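You operate a simulated robot arm through the tools that you are given. There is no shell and no other tool.

The job below is to be done with a simulated robot arm. You get a single attempt, and the scene is never put back.

TASK
Put things in order on the top of the small table. At the end: the chip from the top of the small table stands on top of the beige paper sleeve; two of the ochre clips from the top of the small table are on the top of the blue bench; the blue clip from the top of the small table stands on top of the cream block; whatever was shut is shut again. Leave all else as you found it, and nothing knocked over. Set down upright: ochre clip.

Only the result counts: the job must be done as asked and must still hold three seconds after the hand-in. Knocking over, shifting, dropping, spilling or breaking anything else fails it.

THE ROBOT
A 6-joint arm with a two-finger gripper, fixed in place. Base frame: the origin is on the floor under the middle of its stand, x ahead of it, y to its left, z up; the work surface is at about z = 0.7. Lengths are in m, angles in degrees, forces in N, time in s.
With the tool pointing down near the work surface it reaches from about 0.38 to 0.68 m from the base axis. Its first joint turns from -66.0 to 66.0 degrees. Payload 2.45 kg.
The TCP is the grasp point between the finger pads, 0.03 m short of the fingertips. In the tool frame z runs along the fingers and y along their closing line. The gripper opens to 0.106 m; its body begins 0.079 m behind the TCP.
Orientation is that of the tool frame in the base frame, as a unit quaternion [w, x, y, z]. With the fingers straight down and closing along the base's y, the tool's x points along the base's -x, its y along +y and its z along -z.

THE INTERFACE
- The arm moves only by the tool arm_command. Its argument "targets" is one flat list of numbers, 6 for each row, row after row: the shift along the tool's x, y, z in mm, then the turn, a rotation vector about the tool's x, y, z in degrees. In form: [dx, dy, dz, wx, wy, wz, dx, dy, dz, wx, wy, wz, ...]. A call has 1 to 20 rows; each row shifts and turns the commanded pose from where the row before left it, along the tool's axes as they then stand. "jaw" is the opening, from 0 (shut) to 1 (fully open), set as the call begins (left out, the last holds). Each row takes 0.2 s and may step no farther than 0.05 m and 8.6 degrees from the row before; otherwise, or with a gripper value out of range, the whole call is refused. A pose out of reach is approached as far as the arm can. The call stops where the force on the tool passes 40 N (or 10 N more than at its start, if that is more) or the arm is blocked; 0.2 s more then pass. Each finger travels about 0.153 m/s and halts on what it meets, pressing with about 26 N; the grip force reading is that of the motor and also rises with nothing between the fingers. The clock runs only during rows and for 0.2 s after the last one: add rows that do not move to give the fingers time. The reply holds the time, the measured pose of the TCP, the force on the tool along the base axes, the opening and the grip force, in the units named above and with some noise, with the torque about the TCP (base axes, N m) and any sound that the robot's microphone picked up.
- Cameras (640 x 400 px; columns grow to the right, rows downward): "scene" is fixed at [0.0436, 0.4184, 1.3869]; the picture's right is [-0.78, -0.63, 0.00], its down [-0.44, 0.55, -0.71] and it looks along [0.45, -0.56, -0.70] (base axes); focal length 351 px, centre (320, 200). "wrist" rides on the gripper at [0.076, -0.002, -0.106] in the tool frame; the picture's right is [0.02, 1.00, 0.00], its down [-0.78, 0.02, -0.62] and it looks along [-0.62, 0.01, 0.78] (tool axes); focal length 247 px, centre (320, 200). There is no depth. A picture from a camera that has moved, and an enlarged one, comes with that camera's place and axes in the base frame and with its lens. The place of the scene camera against the robot may be out by one fixed shift of up to 0.012 m in any direction.
- snapshot(camera): a new picture of that camera. No time passes.
- enlarge(camera, box): a new picture of the part [left, top, right, bottom] of that camera's present view, enlarged. No time passes.
- close_job(): hands the job in; it is judged then, once.

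Places have to be worked out from the pictures, the camera data and where the tool is seen. Open the gripper and draw the arm clear of the work before you hand the job in, unless the task says otherwise.

The tools are called as a command line: name --argument value ..., lists and objects as JSON in quotes. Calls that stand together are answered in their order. arm_command: Moves the arm, as the interface text tells. Its arguments: {"type":"object","properties":{"targets":{"type":"array","items":{"type":"number"}},"jaw":{"type":"number"}},"required":["targets"]} The other tools are called the same way: snapshot (camera) takes a picture; enlarge (camera, box) takes an enlarged picture of a part of a camera's view; close_job () hands the job in.

At the start:

```text
time: 0.0
eef_pos: [0.3308, -0.1523, 0.9985]
orientation: [0.0, 0.0, 1.0, 0.0]
ft_force: [-0.4, -0.2, 0.0]
moment: [-0.03, 0.01, 0.01]
width: 0.1061
grip_force: 0.1
```

scene: 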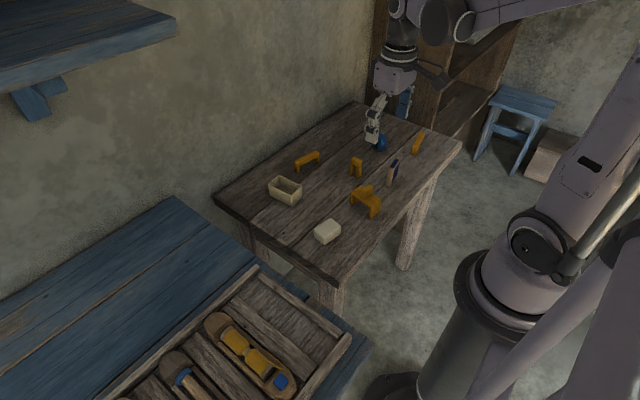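
wrist: 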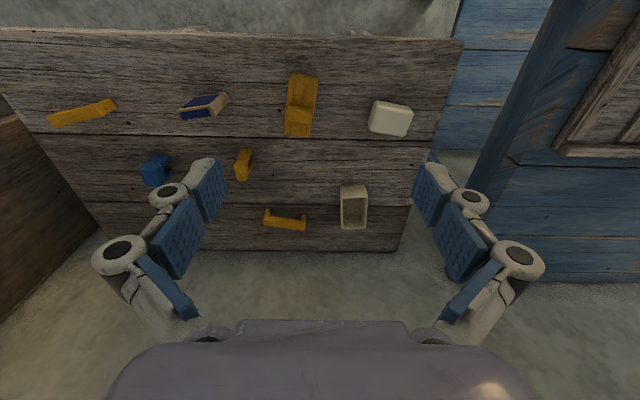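

I'll first look closer at the small table and the blue bench before moving anything.

enlarge --camera "scene" --box '[220, 100, 470, 256]'

enlarge --camera "scene" --box '[0, 180, 370, 400]'

enlarge --camera "wrist" --box '[0, 20, 470, 260]'

```text
2.56 times, centred on (345, 178) of scene
camera zoom: at [0.0436, 0.4184, 1.3869], right [-0.78, -0.63, 0.0], down [-0.44, 0.55, -0.71], along [0.45, -0.56, -0.7], focal length 898 px, centre (256, 256)
```

zoom: 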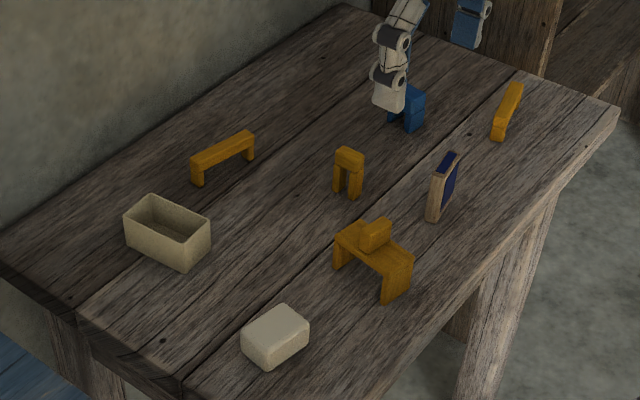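

```text
1.73 times, centred on (185, 290) of scene
camera zoom: at [0.0436, 0.4184, 1.3869], right [-0.78, -0.63, 0.0], down [-0.44, 0.55, -0.71], along [0.45, -0.56, -0.7], focal length 606 px, centre (554, 44)
```

zoom: 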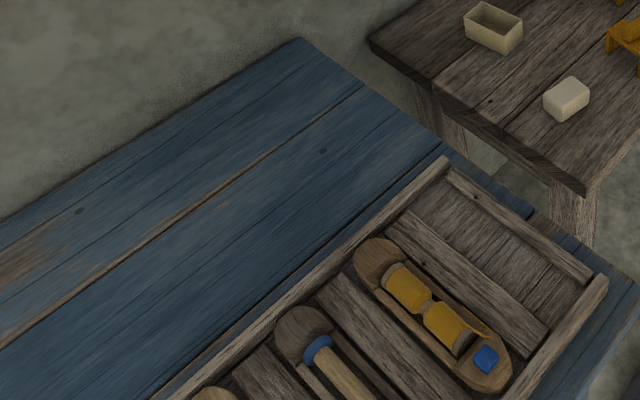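

```text
1.36 times, centred on (235, 140) of wrist
camera zoom: at [0.2541, -0.153, 1.104], right [-0.02, 1.0, 0.0], down [0.78, 0.02, 0.62], along [0.62, 0.01, -0.78], focal length 336 px, centre (436, 282)
```

zoom: 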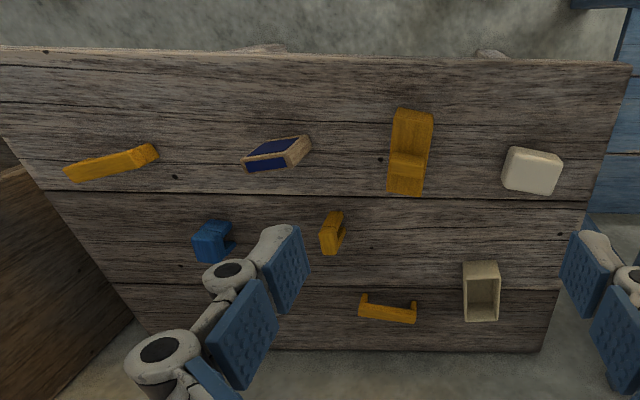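

The start views show the table with ochre clips, a blue clip, a navy/beige flat piece, a beige open box and a cream block; the bench lies to the robot's left (+y). I'll raise/shift the arm left a bit to inspect the bench with the wrist camera.

arm_command --targets '[-10, 45, 0, 0, 0, 0, -10, 45, 0, 0, 0, 0, -10, 45, 0, 0, 0, 0, -10, 45, 0, 0, 0, 0, -10, 45, 0, 0, 0, 0, -10, 45, 0, 0, 0, 0, -10, 45, 0, 0, 0, 0, 0, 0, 0, 0, 0, 0]' --jaw 1

snapshot --camera "wrist"

snapshot --camera "scene"

```text
time: 1.8
eef_pos: [0.4006, 0.1629, 0.9982]
orientation: [0.0, -0.001, 1.0, 0.0]
ft_force: [1.3, 0.0, 0.2]
moment: [0.06, -0.02, -0.01]
width: 0.1057
grip_force: 0.0
```

```text
taken
camera wrist: at [0.3243, 0.162, 1.1042], right [-0.02, 1.0, 0.0], down [0.78, 0.02, 0.62], along [0.62, 0.01, -0.78], focal length 247 px, centre (320, 200)
```

wrist: 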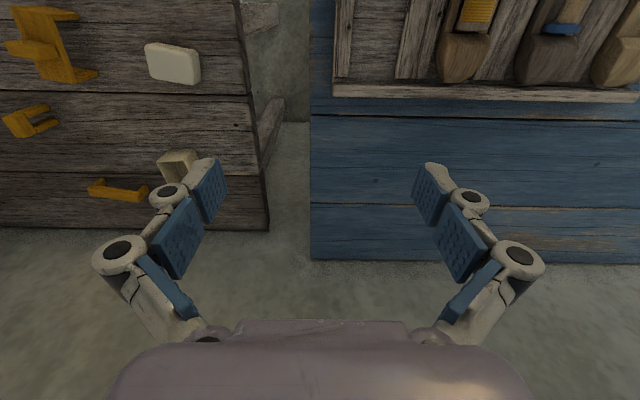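

```text
taken
```

scene: 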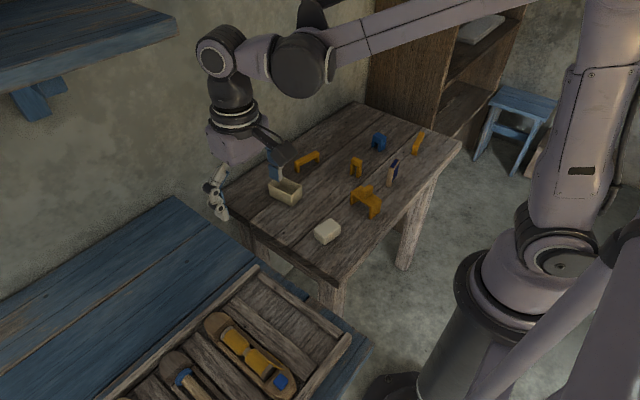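

The bench's free top looks to be at z≈0.75, spanning y>0.15, x≈0.43–0.77, with the tray nearer the robot. Now I'll move over the small table to look at the objects from close by.

arm_command --targets '[0, -45, 0, 0, 0, 0, 0, -45, 0, 0, 0, 0, 0, -45, 0, 0, 0, 0, 0, -45, 0, 0, 0, 0, 0, -45, 0, 0, 0, 0, 0, -45, 0, 0, 0, 0, 0, -45, 0, 0, 0, 0, 0, -25, 20, 0, 0, 0, 0, 0, 20, 0, 0, 0, 0, 0, 0, 0, 0, 0]'

snapshot --camera "wrist"

enlarge --camera "wrist" --box '[140, 0, 460, 200]'

enlarge --camera "scene" --box '[300, 130, 428, 210]'

enlarge --camera "scene" --box '[260, 150, 388, 230]'

```text
time: 4.0
eef_pos: [0.3987, -0.1761, 0.9593]
orientation: [-0.001, 0.0, 1.0, 0.0]
ft_force: [-0.1, 0.1, -0.7]
moment: [0.01, 0.0, 0.01]
width: 0.1061
grip_force: 0.1
```

```text
taken
camera wrist: at [0.3228, -0.1783, 1.0641], right [-0.02, 1.0, 0.0], down [0.78, 0.02, 0.62], along [0.62, 0.01, -0.78], focal length 247 px, centre (320, 200)
```

wrist: 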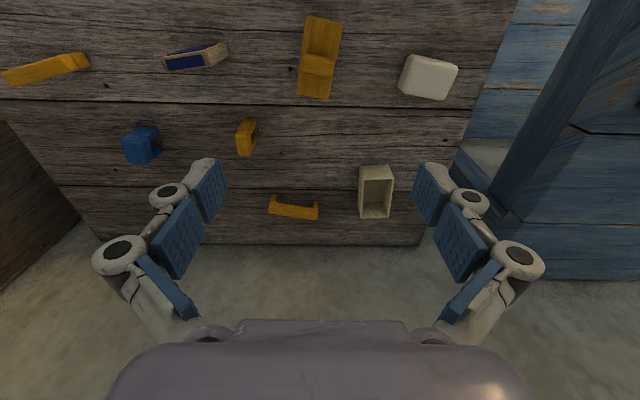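

```text
2.00 times, centred on (300, 100) of wrist
camera zoom: at [0.3228, -0.1783, 1.0641], right [-0.02, 1.0, 0.0], down [0.78, 0.02, 0.62], along [0.62, 0.01, -0.78], focal length 494 px, centre (360, 400)
```

zoom: 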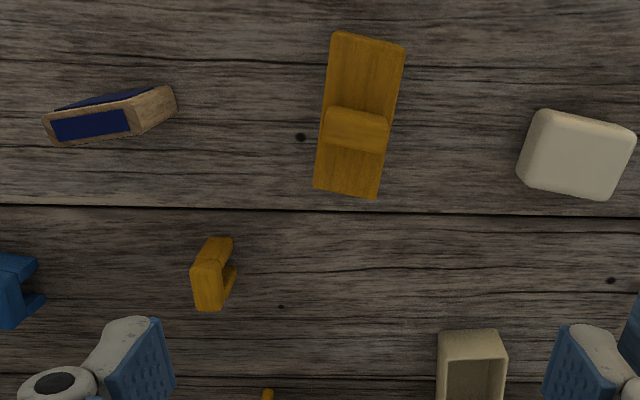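

```text
5.00 times, centred on (364, 170) of scene
camera zoom: at [0.0436, 0.4184, 1.3869], right [-0.78, -0.63, 0.0], down [-0.44, 0.55, -0.71], along [0.45, -0.56, -0.7], focal length 1753 px, centre (100, 350)
```

zoom: 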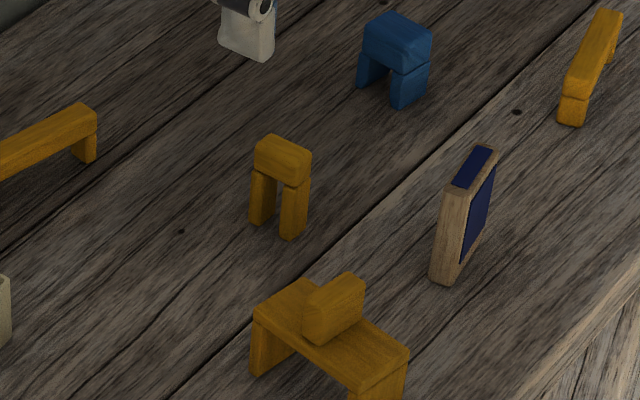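

```text
5.00 times, centred on (324, 190) of scene
camera zoom: at [0.0436, 0.4184, 1.3869], right [-0.78, -0.63, 0.0], down [-0.44, 0.55, -0.71], along [0.45, -0.56, -0.7], focal length 1753 px, centre (300, 250)
```

zoom: 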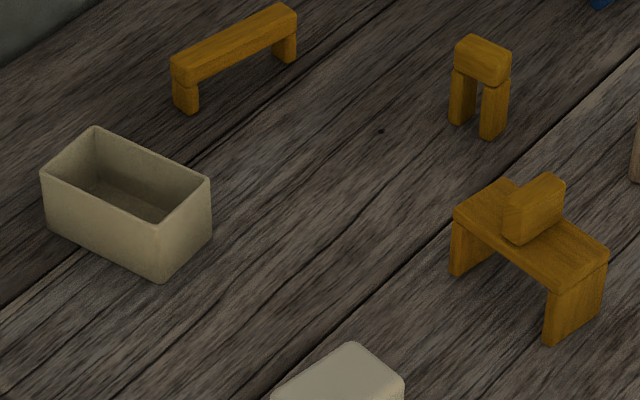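

I see three plain ochre arches (long one far, small one centre, long one right), a blue arch, one larger ochre arch with a block on it, a navy/tan slab, a beige open box and a cream block. I'll zoom in to each to decide what is the chip and the sleeve.

enlarge --camera "wrist" --box '[150, 20, 246, 80]'

enlarge --camera "wrist" --box '[270, 10, 366, 110]'

enlarge --camera "wrist" --box '[330, 150, 426, 230]'

enlarge --camera "wrist" --box '[0, 40, 160, 170]'

enlarge --camera "scene" --box '[370, 150, 410, 195]'

enlarge --camera "scene" --box '[340, 175, 390, 222]'

```text
6.67 times, centred on (198, 50) of wrist
camera zoom: at [0.3228, -0.1783, 1.0641], right [-0.02, 1.0, 0.0], down [0.78, 0.02, 0.62], along [0.62, 0.01, -0.78], focal length 1646 px, centre (1133, 1200)
```

zoom: 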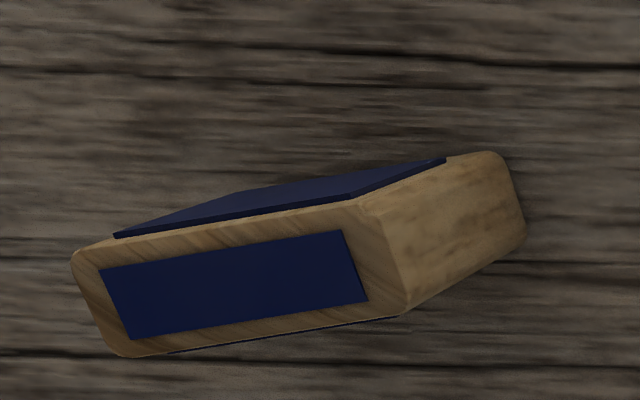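

```text
4.00 times, centred on (318, 60) of wrist
camera zoom: at [0.3228, -0.1783, 1.0641], right [-0.02, 1.0, 0.0], down [0.78, 0.02, 0.62], along [0.62, 0.01, -0.78], focal length 988 px, centre (328, 760)
```

zoom: 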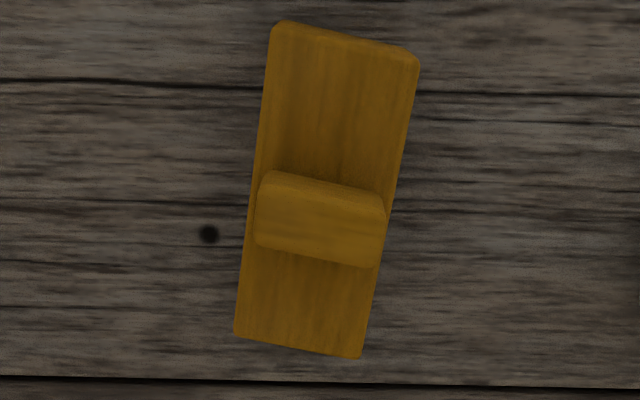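

```text
5.00 times, centred on (378, 190) of wrist
camera zoom: at [0.3228, -0.1783, 1.0641], right [-0.02, 1.0, 0.0], down [0.78, 0.02, 0.62], along [0.62, 0.01, -0.78], focal length 1235 px, centre (30, 250)
```

zoom: 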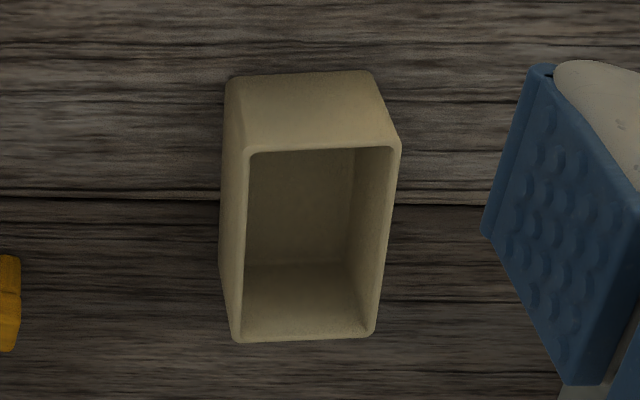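

```text
3.08 times, centred on (80, 105) of wrist
camera zoom: at [0.3228, -0.1783, 1.0641], right [-0.02, 1.0, 0.0], down [0.78, 0.02, 0.62], along [0.62, 0.01, -0.78], focal length 760 px, centre (1058, 492)
```

zoom: 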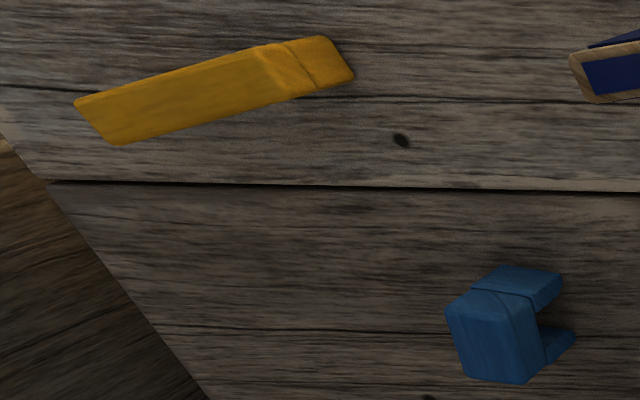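

```text
8.89 times, centred on (390, 172) of scene
camera zoom: at [0.0436, 0.4184, 1.3869], right [-0.78, -0.63, 0.0], down [-0.44, 0.55, -0.71], along [0.45, -0.56, -0.7], focal length 3116 px, centre (-302, 444)
```

zoom: 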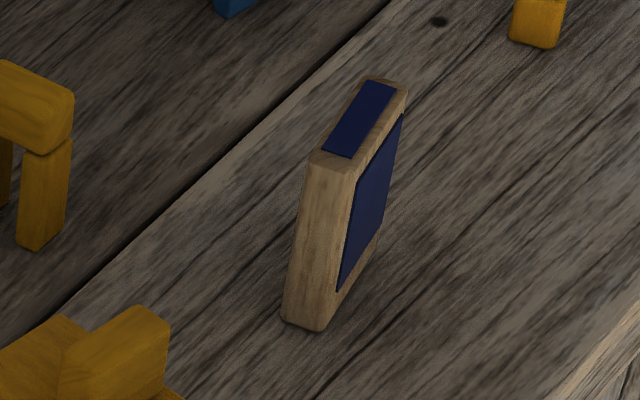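

```text
8.51 times, centred on (365, 198) of scene
camera zoom: at [0.0436, 0.4184, 1.3869], right [-0.78, -0.63, 0.0], down [-0.44, 0.55, -0.71], along [0.45, -0.56, -0.7], focal length 2984 px, centre (-63, 213)
```

zoom: 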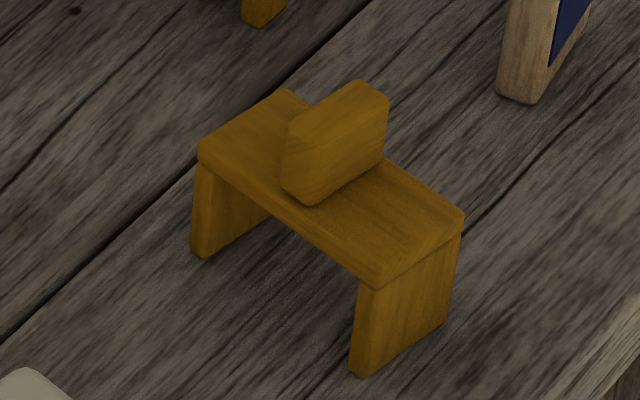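

The slab is tan wood with navy panels, the box is open-topped, and one arch carries a block. Before I decide what "chip" and "sleeve" mean, I'll look into the tray on the bench, pulling the wrist camera back over it.

arm_command --targets '[12, 43, -9, 0, 0, 0, 12, 43, -9, 0, 0, 0, 12, 43, -9, 0, 0, 0, 12, 43, -9, 0, 0, 0, 12, 43, -9, 0, 0, 0, 12, 43, -9, 0, 0, 0, 12, 43, -9, 0, 0, 0, 12, 43, -9, 0, 0, 0, 12, 43, -9, 0, 0, 0, 12, 43, -9, 0, 0, 0, 0, 0, 0, 0, 0, 0]'

snapshot --camera "wrist"

enlarge --camera "wrist" --box '[240, 0, 640, 250]'

snapshot --camera "scene"

```text
time: 6.4
eef_pos: [0.2807, 0.2542, 1.0478]
orientation: [0.0, -0.001, 1.0, -0.001]
ft_force: [-0.6, 0.2, -0.1]
moment: [0.0, -0.01, -0.02]
width: 0.1062
grip_force: 0.1
```

```text
taken
camera wrist: at [0.2041, 0.2534, 1.1536], right [-0.02, 1.0, 0.0], down [0.78, 0.02, 0.62], along [0.62, 0.01, -0.78], focal length 247 px, centre (320, 200)
```

wrist: 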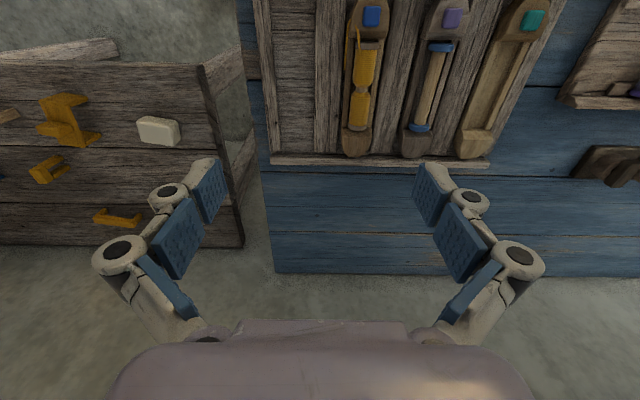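

```text
1.60 times, centred on (440, 125) of wrist
camera zoom: at [0.2041, 0.2534, 1.1536], right [-0.02, 1.0, 0.0], down [0.78, 0.02, 0.62], along [0.62, 0.01, -0.78], focal length 395 px, centre (128, 320)
```

zoom: 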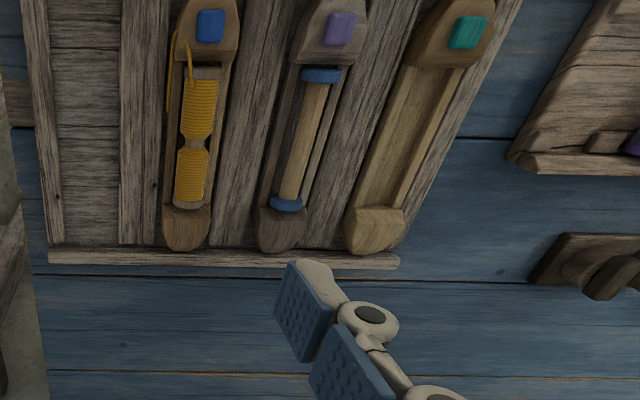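

```text
taken
```

scene: 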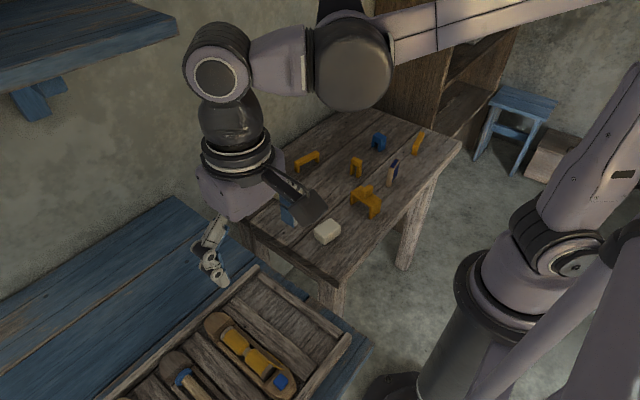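

The tray holds weaving shuttles with coloured tags, and there are more objects further along the bench. I'll move further left to see the rest of the bench.

arm_command --targets '[0, 43, -5, 0, 0, 0, 0, 43, -5, 0, 0, 0, 0, 43, -5, 0, 0, 0, 0, 43, -5, 0, 0, 0, 0, 0, 0, 0, 0, 0]'

snapshot --camera "wrist"

enlarge --camera "wrist" --box '[340, 0, 640, 200]'

```text
time: 7.6
eef_pos: [0.2815, 0.4265, 1.0673]
orientation: [0.0, 0.0, 1.0, 0.0]
ft_force: [0.8, -0.8, 0.0]
moment: [0.01, -0.01, 0.0]
width: 0.1062
grip_force: 0.0
```

```text
taken
camera wrist: at [0.2054, 0.4259, 1.1732], right [-0.02, 1.0, 0.0], down [0.78, 0.02, 0.62], along [0.62, 0.01, -0.78], focal length 247 px, centre (320, 200)
```

wrist: 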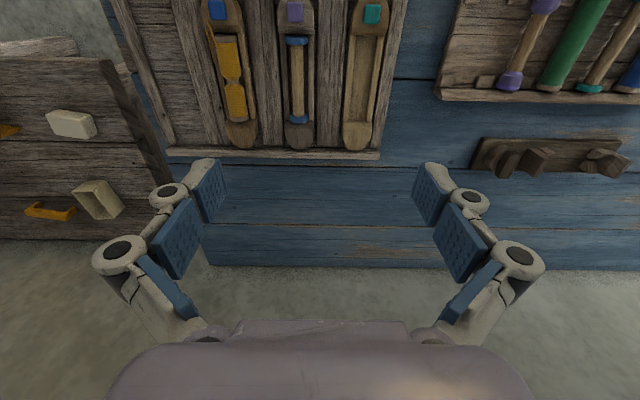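

```text
2.00 times, centred on (490, 100) of wrist
camera zoom: at [0.2054, 0.4259, 1.1732], right [-0.02, 1.0, 0.0], down [0.78, 0.02, 0.62], along [0.62, 0.01, -0.78], focal length 494 px, centre (-20, 400)
```

zoom: 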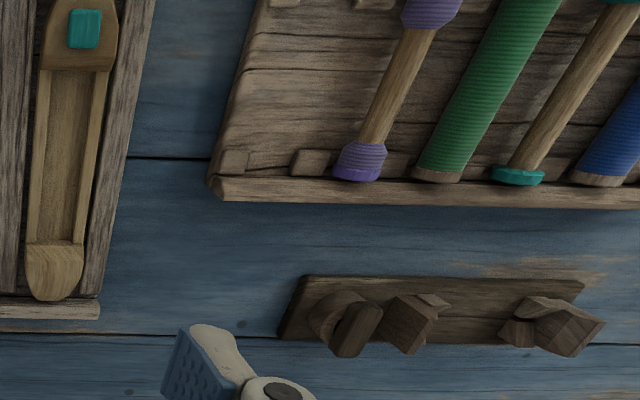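

The bench only carries trays, bobbins and a jig, with a free area at x≈0.45–0.7, y≈0.17–0.45. I still need to settle what the chip is, so I'll zoom further onto the arch-with-block and other pieces on the small table from the scene camera.

enlarge --camera "scene" --box '[348, 180, 384, 218]'

enlarge --camera "scene" --box '[366, 130, 390, 154]'

enlarge --camera "scene" --box '[308, 215, 346, 247]'

enlarge --camera "scene" --box '[405, 128, 430, 158]'

enlarge --camera "wrist" --box '[0, 90, 130, 230]'

```text
10.53 times, centred on (366, 199) of scene
camera zoom: at [0.0436, 0.4184, 1.3869], right [-0.78, -0.63, 0.0], down [-0.44, 0.55, -0.71], along [0.45, -0.56, -0.7], focal length 3690 px, centre (-164, 210)
```

zoom: 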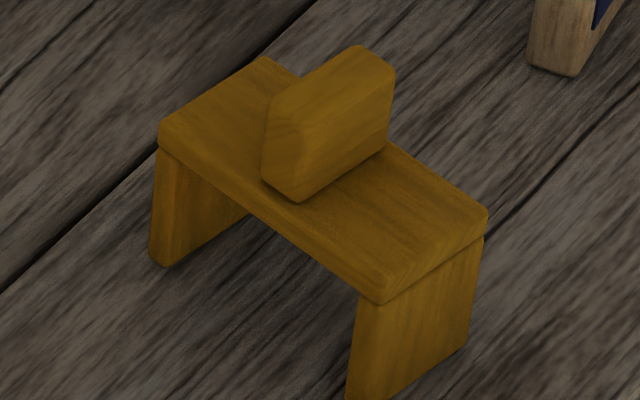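

```text
16.00 times, centred on (378, 142) of scene
camera zoom: at [0.0436, 0.4184, 1.3869], right [-0.78, -0.63, 0.0], down [-0.44, 0.55, -0.71], along [0.45, -0.56, -0.7], focal length 5609 px, centre (-608, 1128)
```

zoom: 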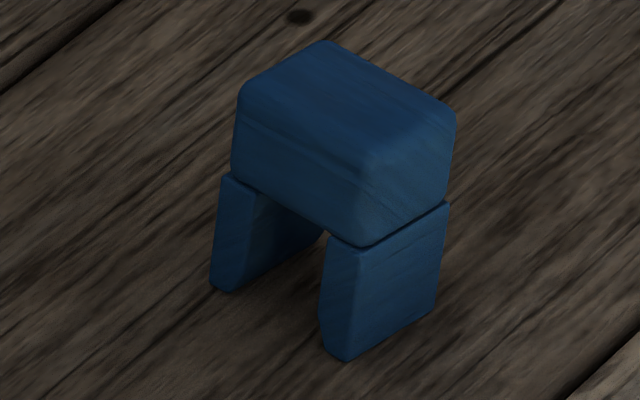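

```text
12.50 times, centred on (327, 231) of scene
camera zoom: at [0.0436, 0.4184, 1.3869], right [-0.78, -0.63, 0.0], down [-0.44, 0.55, -0.71], along [0.45, -0.56, -0.7], focal length 4382 px, centre (232, -188)
```

zoom: 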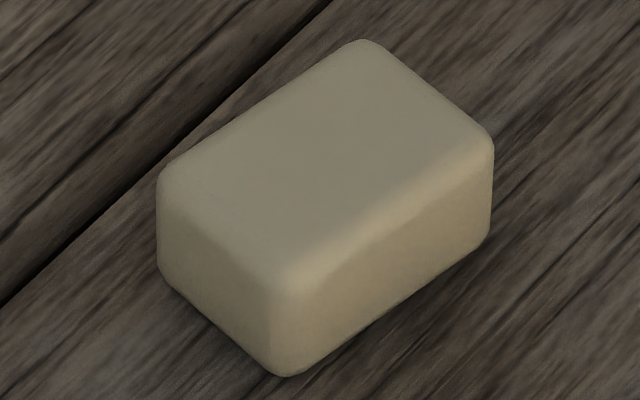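

```text
13.33 times, centred on (418, 143) of scene
camera zoom: at [0.0436, 0.4184, 1.3869], right [-0.78, -0.63, 0.0], down [-0.44, 0.55, -0.71], along [0.45, -0.56, -0.7], focal length 4674 px, centre (-980, 960)
```

zoom: 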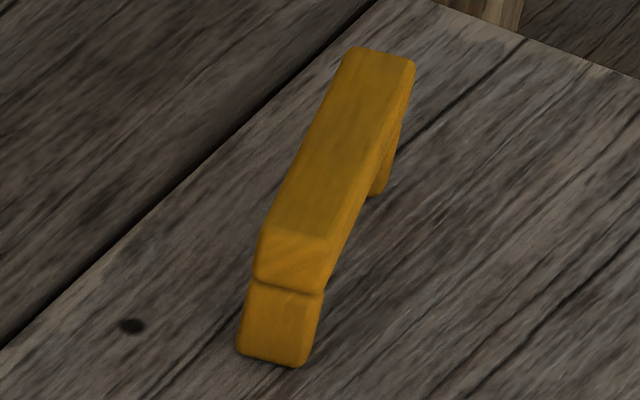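

```text
2.86 times, centred on (65, 160) of wrist
camera zoom: at [0.2054, 0.4259, 1.1732], right [-0.02, 1.0, 0.0], down [0.78, 0.02, 0.62], along [0.62, 0.01, -0.78], focal length 706 px, centre (1049, 314)
```

zoom: 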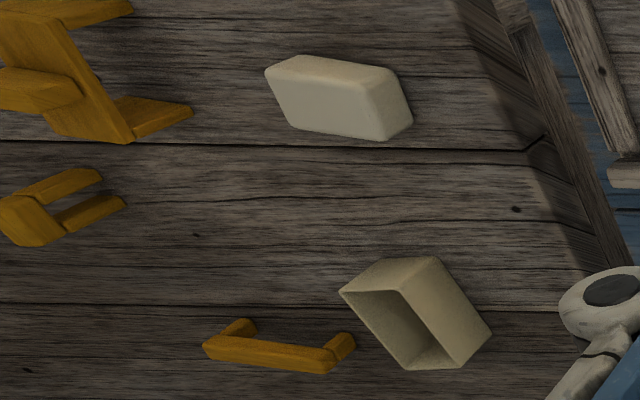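

By elimination I judge: arches = clips, the beige open box = the paper sleeve, the tan/navy slab (two-coloured, standing on edge) = the chip, and the cream rounded block = the cream block. I'll start with the long ochre clip at the far side (~(0.605,-0.22)) and move above it for a precise view.

arm_command --targets '[-17.4, -40.4, 10.4, 0, 0, 0, -17.4, -40.4, 10.4, 0, 0, 0, -17.4, -40.4, 10.4, 0, 0, 0, -17.4, -40.4, 10.4, 0, 0, 0, -17.4, -40.4, 10.4, 0, 0, 0, -17.4, -40.4, 10.4, 0, 0, 0, -17.4, -40.4, 10.4, 0, 0, 0, -17.4, -40.4, 10.4, 0, 0, 0, -17.4, -40.4, 10.4, 0, 0, 0, -17.4, -40.4, 10.4, 0, 0, 0, -17.4, -40.4, 10.4, 0, 0, 0, -17.4, -40.4, 10.4, 0, 0, 0, -17.4, -40.4, 10.4, 0, 0, 0, -17.4, -40.4, 10.4, 0, 0, 0, -17.4, -40.4, 10.4, 0, 0, 0, -17.4, -40.4, 10.4, 0, 0, 0, 0, 0, 0, 0, 0, 0]'

snapshot --camera "wrist"

enlarge --camera "wrist" --box '[220, 50, 420, 175]'

snapshot --camera "scene"

```text
time: 11.2
eef_pos: [0.5583, -0.2223, 0.9025]
orientation: [0.0, 0.0, 1.0, 0.0]
ft_force: [0.7, -0.2, 0.1]
moment: [0.02, 0.0, -0.02]
width: 0.1058
grip_force: 0.0
```

```text
taken
camera wrist: at [0.4824, -0.2237, 1.0079], right [-0.02, 1.0, 0.0], down [0.78, 0.02, 0.62], along [0.62, 0.01, -0.78], focal length 247 px, centre (320, 200)
```

wrist: 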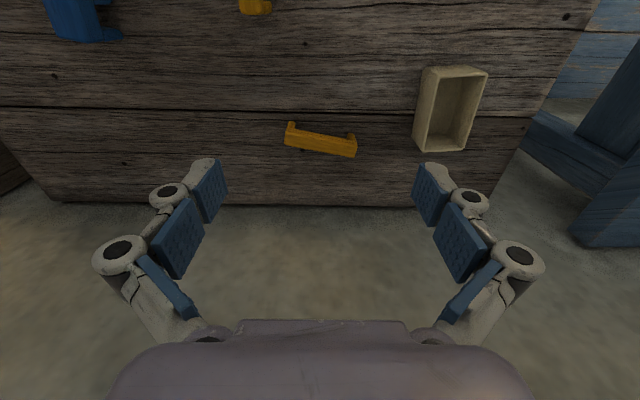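

```text
3.20 times, centred on (320, 112) of wrist
camera zoom: at [0.4824, -0.2237, 1.0079], right [-0.02, 1.0, 0.0], down [0.78, 0.02, 0.62], along [0.62, 0.01, -0.78], focal length 790 px, centre (320, 480)
```

zoom: 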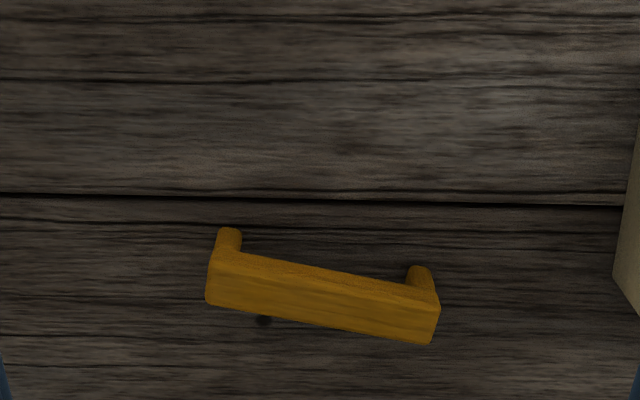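

```text
taken
```

scene: 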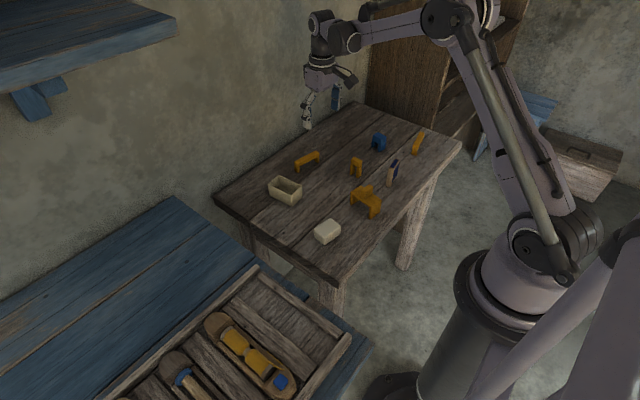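

The far clip A shows as about 0.089 long × 0.018 deep × 0.03 high, centred near (0.617,-0.221) and turned about 10° from the y axis. I'll go above it and turn the tool 80° so the fingers close across its depth, then check alignment.

arm_command --targets '[-29.4, 0.6, 20, 0, 0, 0, -29.3, 0.6, 20, 0, 0, 0, 0, 0, 0, 0, 0, -8, 0, 0, 0, 0, 0, -8, 0, 0, 0, 0, 0, -8, 0, 0, 0, 0, 0, -8, 0, 0, 0, 0, 0, -8, 0, 0, 0, 0, 0, -8, 0, 0, 0, 0, 0, -8, 0, 0, 0, 0, 0, -8, 0, 0, 0, 0, 0, -8, 0, 0, 0, 0, 0, -8, 0, 0, 0, 0, 0, 0]'

snapshot --camera "wrist"

enlarge --camera "wrist" --box '[220, 80, 420, 205]'

```text
time: 14.0
eef_pos: [0.6172, -0.2202, 0.8612]
orientation: [-0.001, -0.643, 0.766, 0.0]
ft_force: [-0.2, -0.6, -0.1]
moment: [-0.04, -0.03, -0.02]
width: 0.106
grip_force: 0.0
```

```text
taken
camera wrist: at [0.6059, -0.2954, 0.9677], right [-0.99, 0.15, 0.0], down [0.12, 0.77, 0.62], along [0.09, 0.61, -0.78], focal length 247 px, centre (320, 200)
```

wrist: 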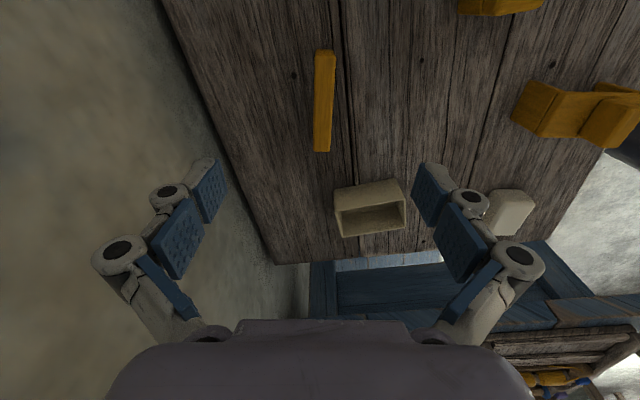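

```text
3.20 times, centred on (320, 142) of wrist
camera zoom: at [0.6059, -0.2954, 0.9677], right [-0.99, 0.15, 0.0], down [0.12, 0.77, 0.62], along [0.09, 0.61, -0.78], focal length 790 px, centre (320, 384)
```

zoom: 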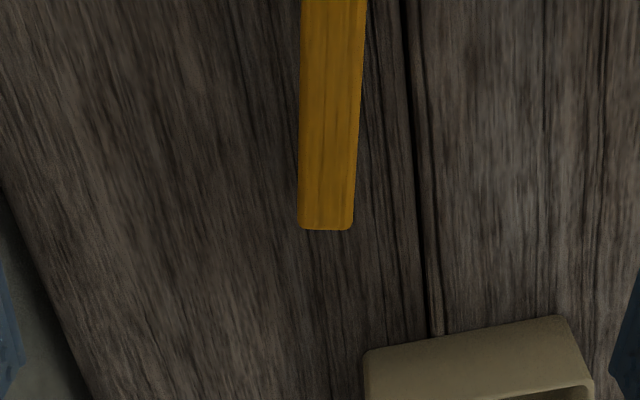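

The clip lies about 2.5 mm to the tool's +y side, otherwise aligned. I'll correct and descend to z≈0.736.

arm_command --targets '[0, 2.5, 30, 0, 0, 0, 0, 0, 30, 0, 0, 0, 0, 0, 25, 0, 0, 0, 0, 0, 20, 0, 0, 0, 0, 0, 12, 0, 0, 0, 0, 0, 8, 0, 0, 0, 0, 0, 0, 0, 0, 0]'

snapshot --camera "wrist"

```text
time: 15.6
eef_pos: [0.616, -0.2197, 0.7369]
orientation: [0.001, -0.643, 0.766, -0.001]
ft_force: [0.3, 0.3, 1.1]
moment: [-0.02, 0.0, -0.02]
width: 0.1065
grip_force: 0.1
```

```text
taken
camera wrist: at [0.6035, -0.2951, 0.8426], right [-0.99, 0.15, 0.0], down [0.12, 0.77, 0.62], along [0.1, 0.61, -0.78], focal length 247 px, centre (320, 200)
```

wrist: 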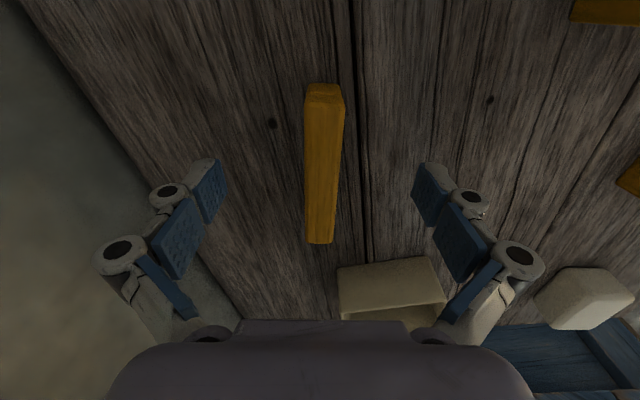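

The bar sits centred between the fingers. I'll close the gripper and give it time.

arm_command --targets '[0, 0, 0, 0, 0, 0, 0, 0, 0, 0, 0, 0, 0, 0, 0, 0, 0, 0, 0, 0, 0, 0, 0, 0]' --jaw 0

snapshot --camera "wrist"

```text
time: 16.6
eef_pos: [0.6163, -0.2187, 0.7374]
orientation: [0.0, -0.643, 0.766, 0.0]
ft_force: [0.0, -0.7, 6.1]
moment: [0.01, 0.0, 0.04]
width: 0.0158
grip_force: 26.1
```

```text
taken
camera wrist: at [0.6035, -0.2951, 0.8431], right [-0.99, 0.15, 0.0], down [0.12, 0.77, 0.62], along [0.1, 0.61, -0.78], focal length 247 px, centre (320, 200)
```

wrist: 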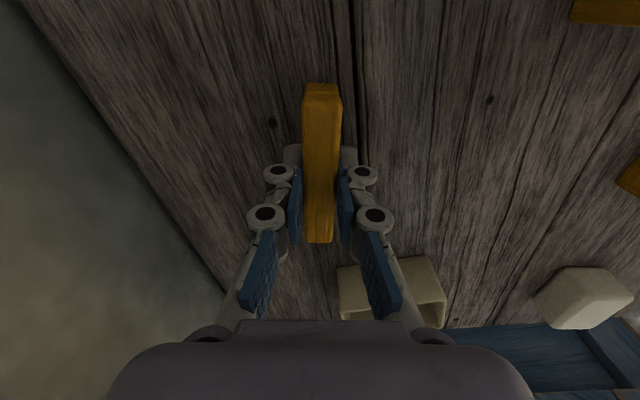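

Grip is 26 N at 0.0158 m width, so the clip is held. I'll lift slowly and check.

arm_command --targets '[0, 0, -10, 0, 0, 0, 0, 0, -25, 0, 0, 0, 0, 0, -40, 0, 0, 0, 0, 0, -45, 0, 0, 0, 0, 0, -45, 0, 0, 0, 0, 0, 0, 0, 0, 0]'

snapshot --camera "wrist"

snapshot --camera "scene"

```text
time: 18.0
eef_pos: [0.6152, -0.2192, 0.9022]
orientation: [0.0, -0.643, 0.766, 0.001]
ft_force: [-0.6, -1.0, -0.6]
moment: [0.01, 0.01, -0.02]
width: 0.0161
grip_force: 26.3
```

```text
taken
camera wrist: at [0.6036, -0.2947, 1.0088], right [-0.99, 0.15, 0.0], down [0.12, 0.77, 0.62], along [0.1, 0.61, -0.78], focal length 247 px, centre (320, 200)
```

wrist: 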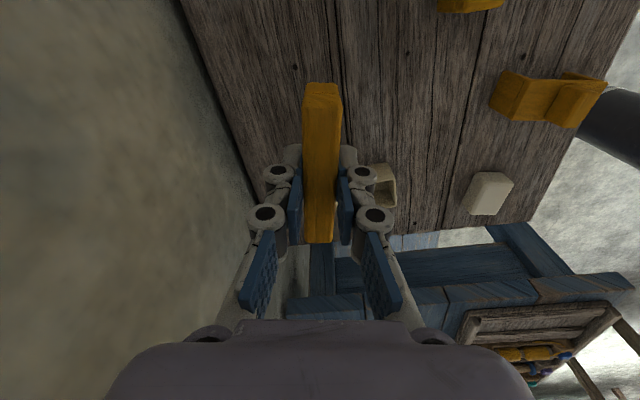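

```text
taken
```

scene: 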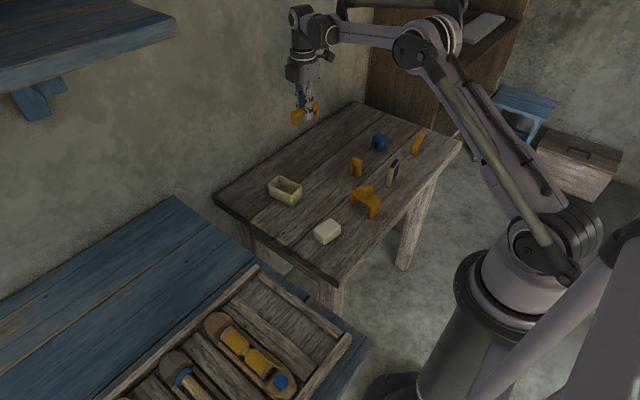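

The clip is held level. I'll carry it over to the bench at about (0.53, 0.33), keeping z≈0.90.

arm_command --targets '[-43.8, 14.9, 0, 0, 0, 0, -43.8, 14.9, 0, 0, 0, 0, -43.8, 14.9, 0, 0, 0, 0, -43.8, 14.9, 0, 0, 0, 0, -43.8, 14.9, 0, 0, 0, 0, -43.8, 14.9, 0, 0, 0, 0, -43.8, 14.9, 0, 0, 0, 0, -43.8, 14.9, 0, 0, 0, 0, -43.8, 14.9, 0, 0, 0, 0, -43.8, 14.9, 0, 0, 0, 0, -43.8, 14.9, 0, 0, 0, 0, -43.8, 14.9, 0, 0, 0, 0, 0, 0, 0, 0, 0, 0]'

snapshot --camera "wrist"

snapshot --camera "scene"

```text
time: 20.8
eef_pos: [0.5315, 0.3276, 0.9015]
orientation: [0.001, -0.643, 0.766, 0.0]
ft_force: [0.9, -0.5, 0.2]
moment: [-0.01, 0.02, -0.03]
width: 0.0158
grip_force: 25.7
```

```text
taken
camera wrist: at [0.5195, 0.2538, 1.0076], right [-0.99, 0.15, 0.0], down [0.12, 0.77, 0.62], along [0.1, 0.61, -0.78], focal length 247 px, centre (320, 200)
```

wrist: 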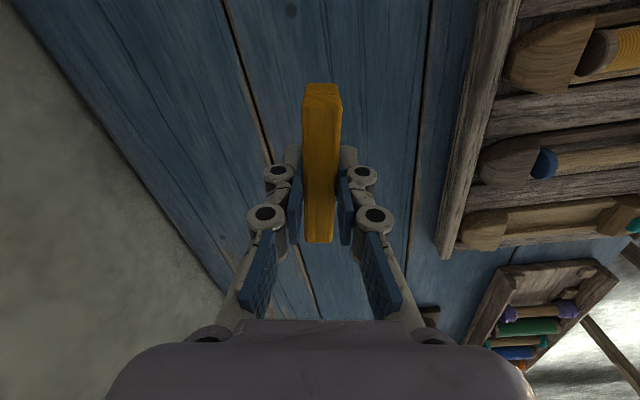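

```text
taken
```

scene: 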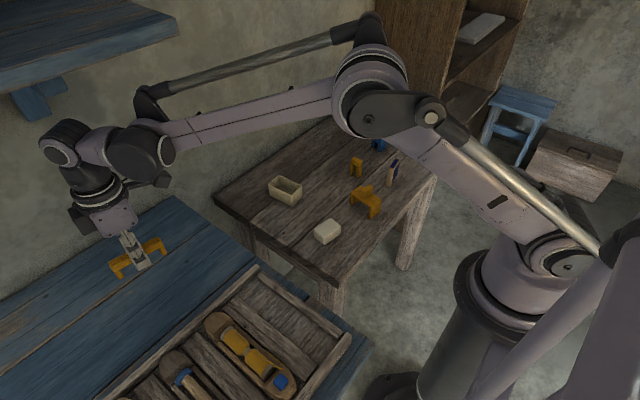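

The clip hangs over free bench top. I'll lower 65 mm and use the shift of the bench's features (edge, knot) to fix its height.

arm_command --targets '[0, 0, 25, 0, 0, 0, 0, 0, 25, 0, 0, 0, 0, 0, 15, 0, 0, 0, 0, 0, 0, 0, 0, 0]'

snapshot --camera "wrist"

snapshot --camera "scene"

```text
time: 21.8
eef_pos: [0.531, 0.3272, 0.8349]
orientation: [0.0, -0.642, 0.767, 0.0]
ft_force: [-0.5, -0.2, -1.0]
moment: [-0.02, 0.0, -0.03]
width: 0.016
grip_force: 26.2
```

```text
taken
camera wrist: at [0.5192, 0.2531, 0.9417], right [-0.99, 0.15, 0.0], down [0.12, 0.77, 0.62], along [0.1, 0.61, -0.78], focal length 247 px, centre (320, 200)
```

wrist: 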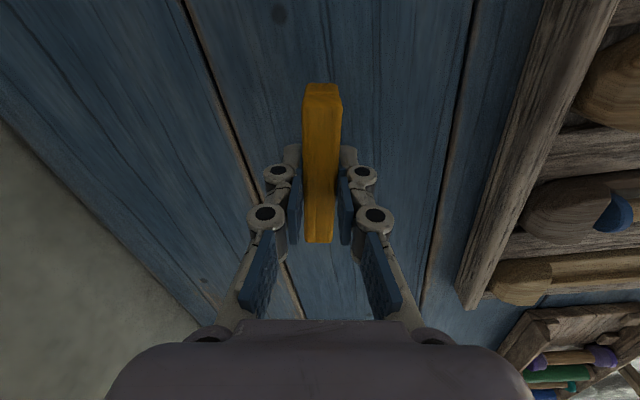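

```text
taken
```

scene: 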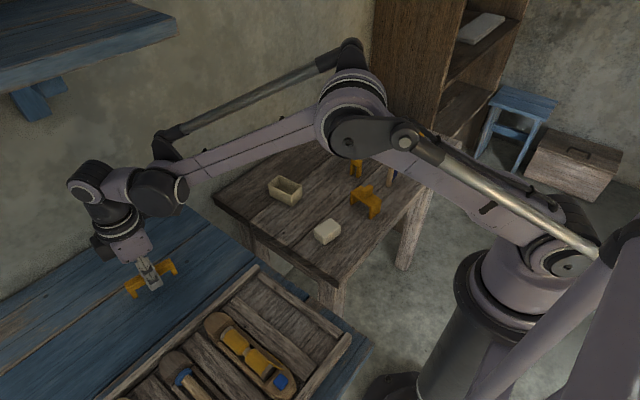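

Triangulating the knot suggests the bench top is somewhere between z 0.75 and 0.78. I'll zoom in on the clip from the scene camera to judge the gap.

enlarge --camera "scene" --box '[110, 240, 206, 300]'

enlarge --camera "wrist" --box '[160, 250, 256, 310]'

```text
6.67 times, centred on (158, 270) of scene
camera zoom: at [0.0436, 0.4184, 1.3869], right [-0.78, -0.63, 0.0], down [-0.44, 0.55, -0.71], along [0.45, -0.56, -0.7], focal length 2337 px, centre (1400, -267)
```

zoom: 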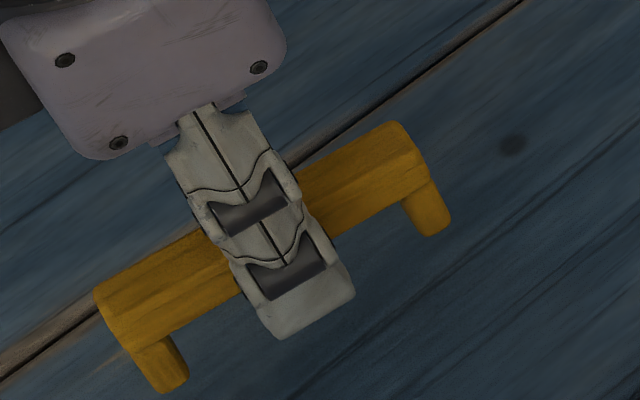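

```text
6.67 times, centred on (208, 280) of wrist
camera zoom: at [0.5192, 0.2531, 0.9417], right [-0.99, 0.15, 0.0], down [0.12, 0.77, 0.62], along [0.1, 0.61, -0.78], focal length 1646 px, centre (1067, -333)
```

zoom: 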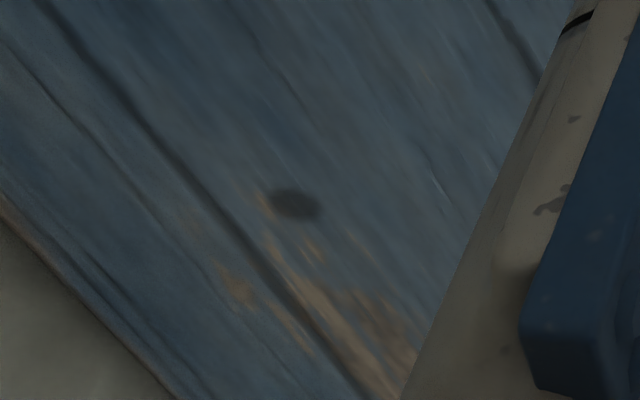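

There is still a clear gap. I'll go down in small steps watching the force.

arm_command --targets '[0, 0, 5, 0, 0, 0, 0, 0, 5, 0, 0, 0, 0, 0, 4, 0, 0, 0]'

snapshot --camera "wrist"

enlarge --camera "scene" --box '[110, 240, 206, 300]'

```text
time: 22.6
eef_pos: [0.5312, 0.3292, 0.8209]
orientation: [0.0, -0.642, 0.766, 0.0]
ft_force: [0.6, -0.2, -1.4]
moment: [0.01, -0.03, 0.0]
width: 0.016
grip_force: 26.3
```

```text
taken
camera wrist: at [0.5192, 0.2537, 0.928], right [-0.99, 0.15, 0.0], down [0.12, 0.77, 0.62], along [0.1, 0.61, -0.78], focal length 247 px, centre (320, 200)
```

wrist: 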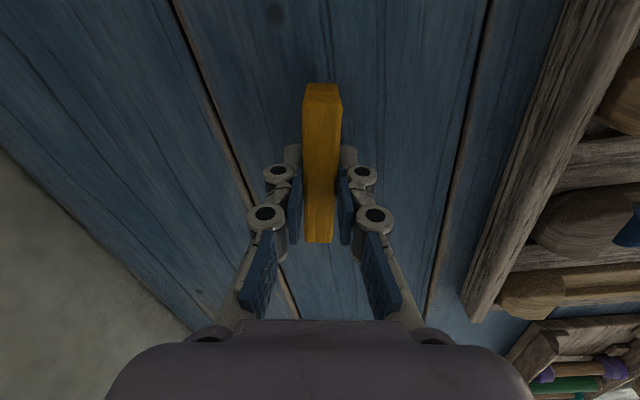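

```text
6.67 times, centred on (158, 270) of scene
camera zoom: at [0.0436, 0.4184, 1.3869], right [-0.78, -0.63, 0.0], down [-0.44, 0.55, -0.71], along [0.45, -0.56, -0.7], focal length 2337 px, centre (1400, -267)
```

zoom: 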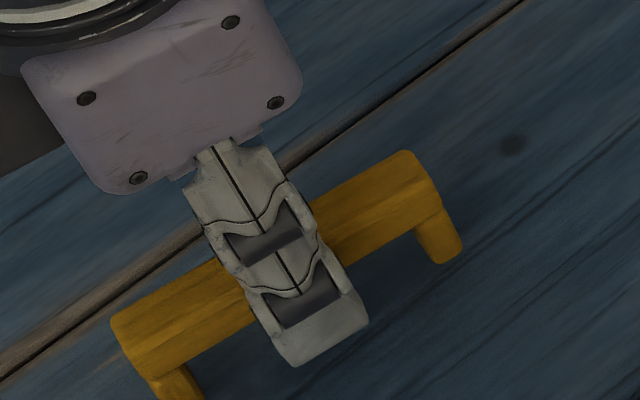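

No contact yet; the plank seam's shift gives a bench height near 0.759, so about 20–25 mm remain. I'll go 12 mm lower, then finer steps.

arm_command --targets '[0, 0, 5, 0, 0, 0, 0, 0, 4, 0, 0, 0, 0, 0, 3, 0, 0, 0]'

enlarge --camera "scene" --box '[110, 245, 206, 305]'

```text
time: 23.4
eef_pos: [0.5308, 0.3285, 0.8112]
orientation: [0.0, -0.642, 0.766, 0.0]
ft_force: [0.4, 0.8, 26.1]
moment: [0.04, -0.02, -0.04]
width: 0.0167
grip_force: 25.9
```

```text
6.67 times, centred on (158, 275) of scene
camera zoom: at [0.0432, 0.4181, 1.387], right [-0.78, -0.63, 0.0], down [-0.44, 0.55, -0.71], along [0.45, -0.56, -0.7], focal length 2337 px, centre (1400, -300)
```

zoom: 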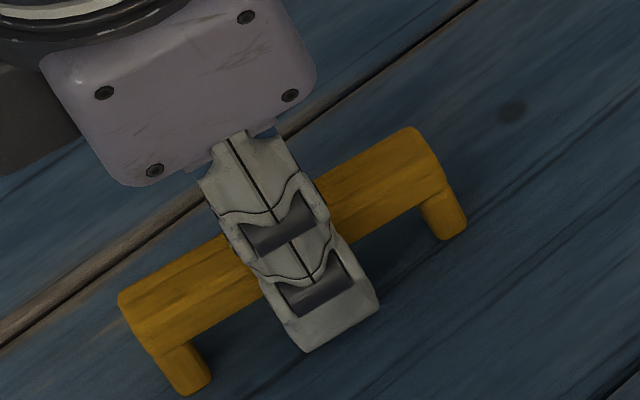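

Contact: 26 N at z=0.811, so the bench top is near 0.774. I'll back off 2 mm to relieve the pressure, then read again.

arm_command --targets '[0, 0, -2, 0, 0, 0]'

enlarge --camera "scene" --box '[110, 245, 206, 305]'

```text
time: 23.8
eef_pos: [0.5308, 0.3282, 0.8109]
orientation: [-0.001, -0.643, 0.766, 0.0]
ft_force: [-2.1, -0.8, 5.4]
moment: [0.07, 0.0, -0.03]
width: 0.0161
grip_force: 25.9
```

```text
6.67 times, centred on (158, 275) of scene
camera zoom: at [0.0435, 0.4183, 1.3869], right [-0.78, -0.63, 0.0], down [-0.44, 0.55, -0.71], along [0.45, -0.56, -0.7], focal length 2337 px, centre (1400, -300)
```

zoom: 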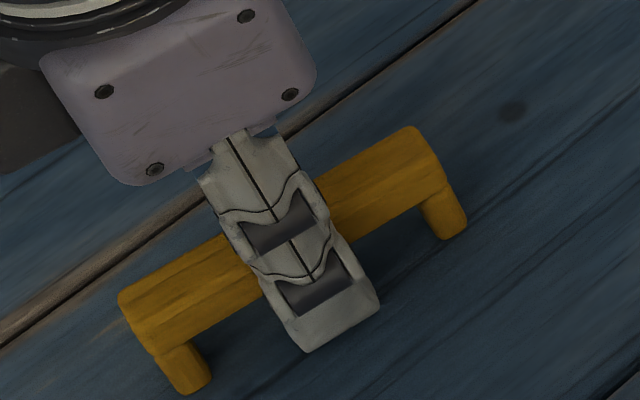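

Only light contact remains (5 N). I'll open the gripper in place, then look.

arm_command --targets '[0, 0, 0, 0, 0, 0, 0, 0, 0, 0, 0, 0, 0, 0, 0, 0, 0, 0]' --jaw 0.6

snapshot --camera "wrist"

enlarge --camera "scene" --box '[110, 245, 206, 305]'

```text
time: 24.6
eef_pos: [0.5325, 0.3291, 0.8129]
orientation: [0.001, -0.643, 0.766, 0.0]
ft_force: [-0.1, 0.1, 0.2]
moment: [0.0, 0.01, -0.01]
width: 0.0635
grip_force: 0.1
```

```text
taken
camera wrist: at [0.5193, 0.2537, 0.9184], right [-0.99, 0.15, 0.0], down [0.12, 0.77, 0.62], along [0.1, 0.61, -0.78], focal length 247 px, centre (320, 200)
```

wrist: 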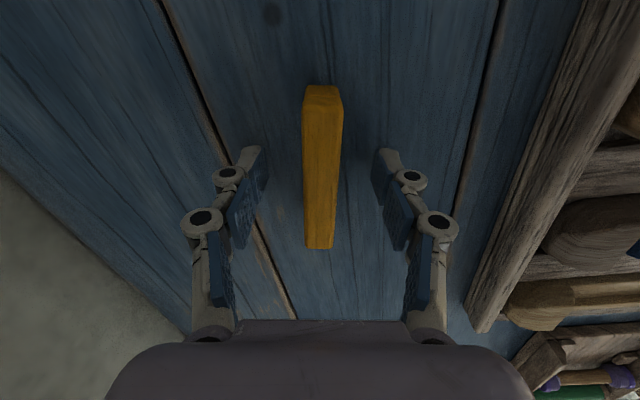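

```text
6.67 times, centred on (158, 275) of scene
camera zoom: at [0.0436, 0.4184, 1.3869], right [-0.78, -0.63, 0.0], down [-0.44, 0.55, -0.71], along [0.45, -0.56, -0.7], focal length 2337 px, centre (1400, -300)
```

zoom: 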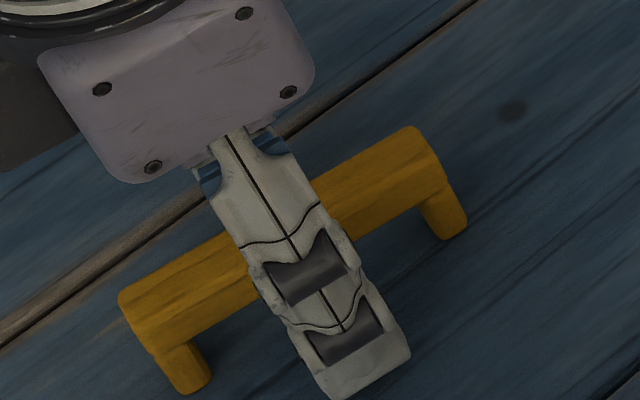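

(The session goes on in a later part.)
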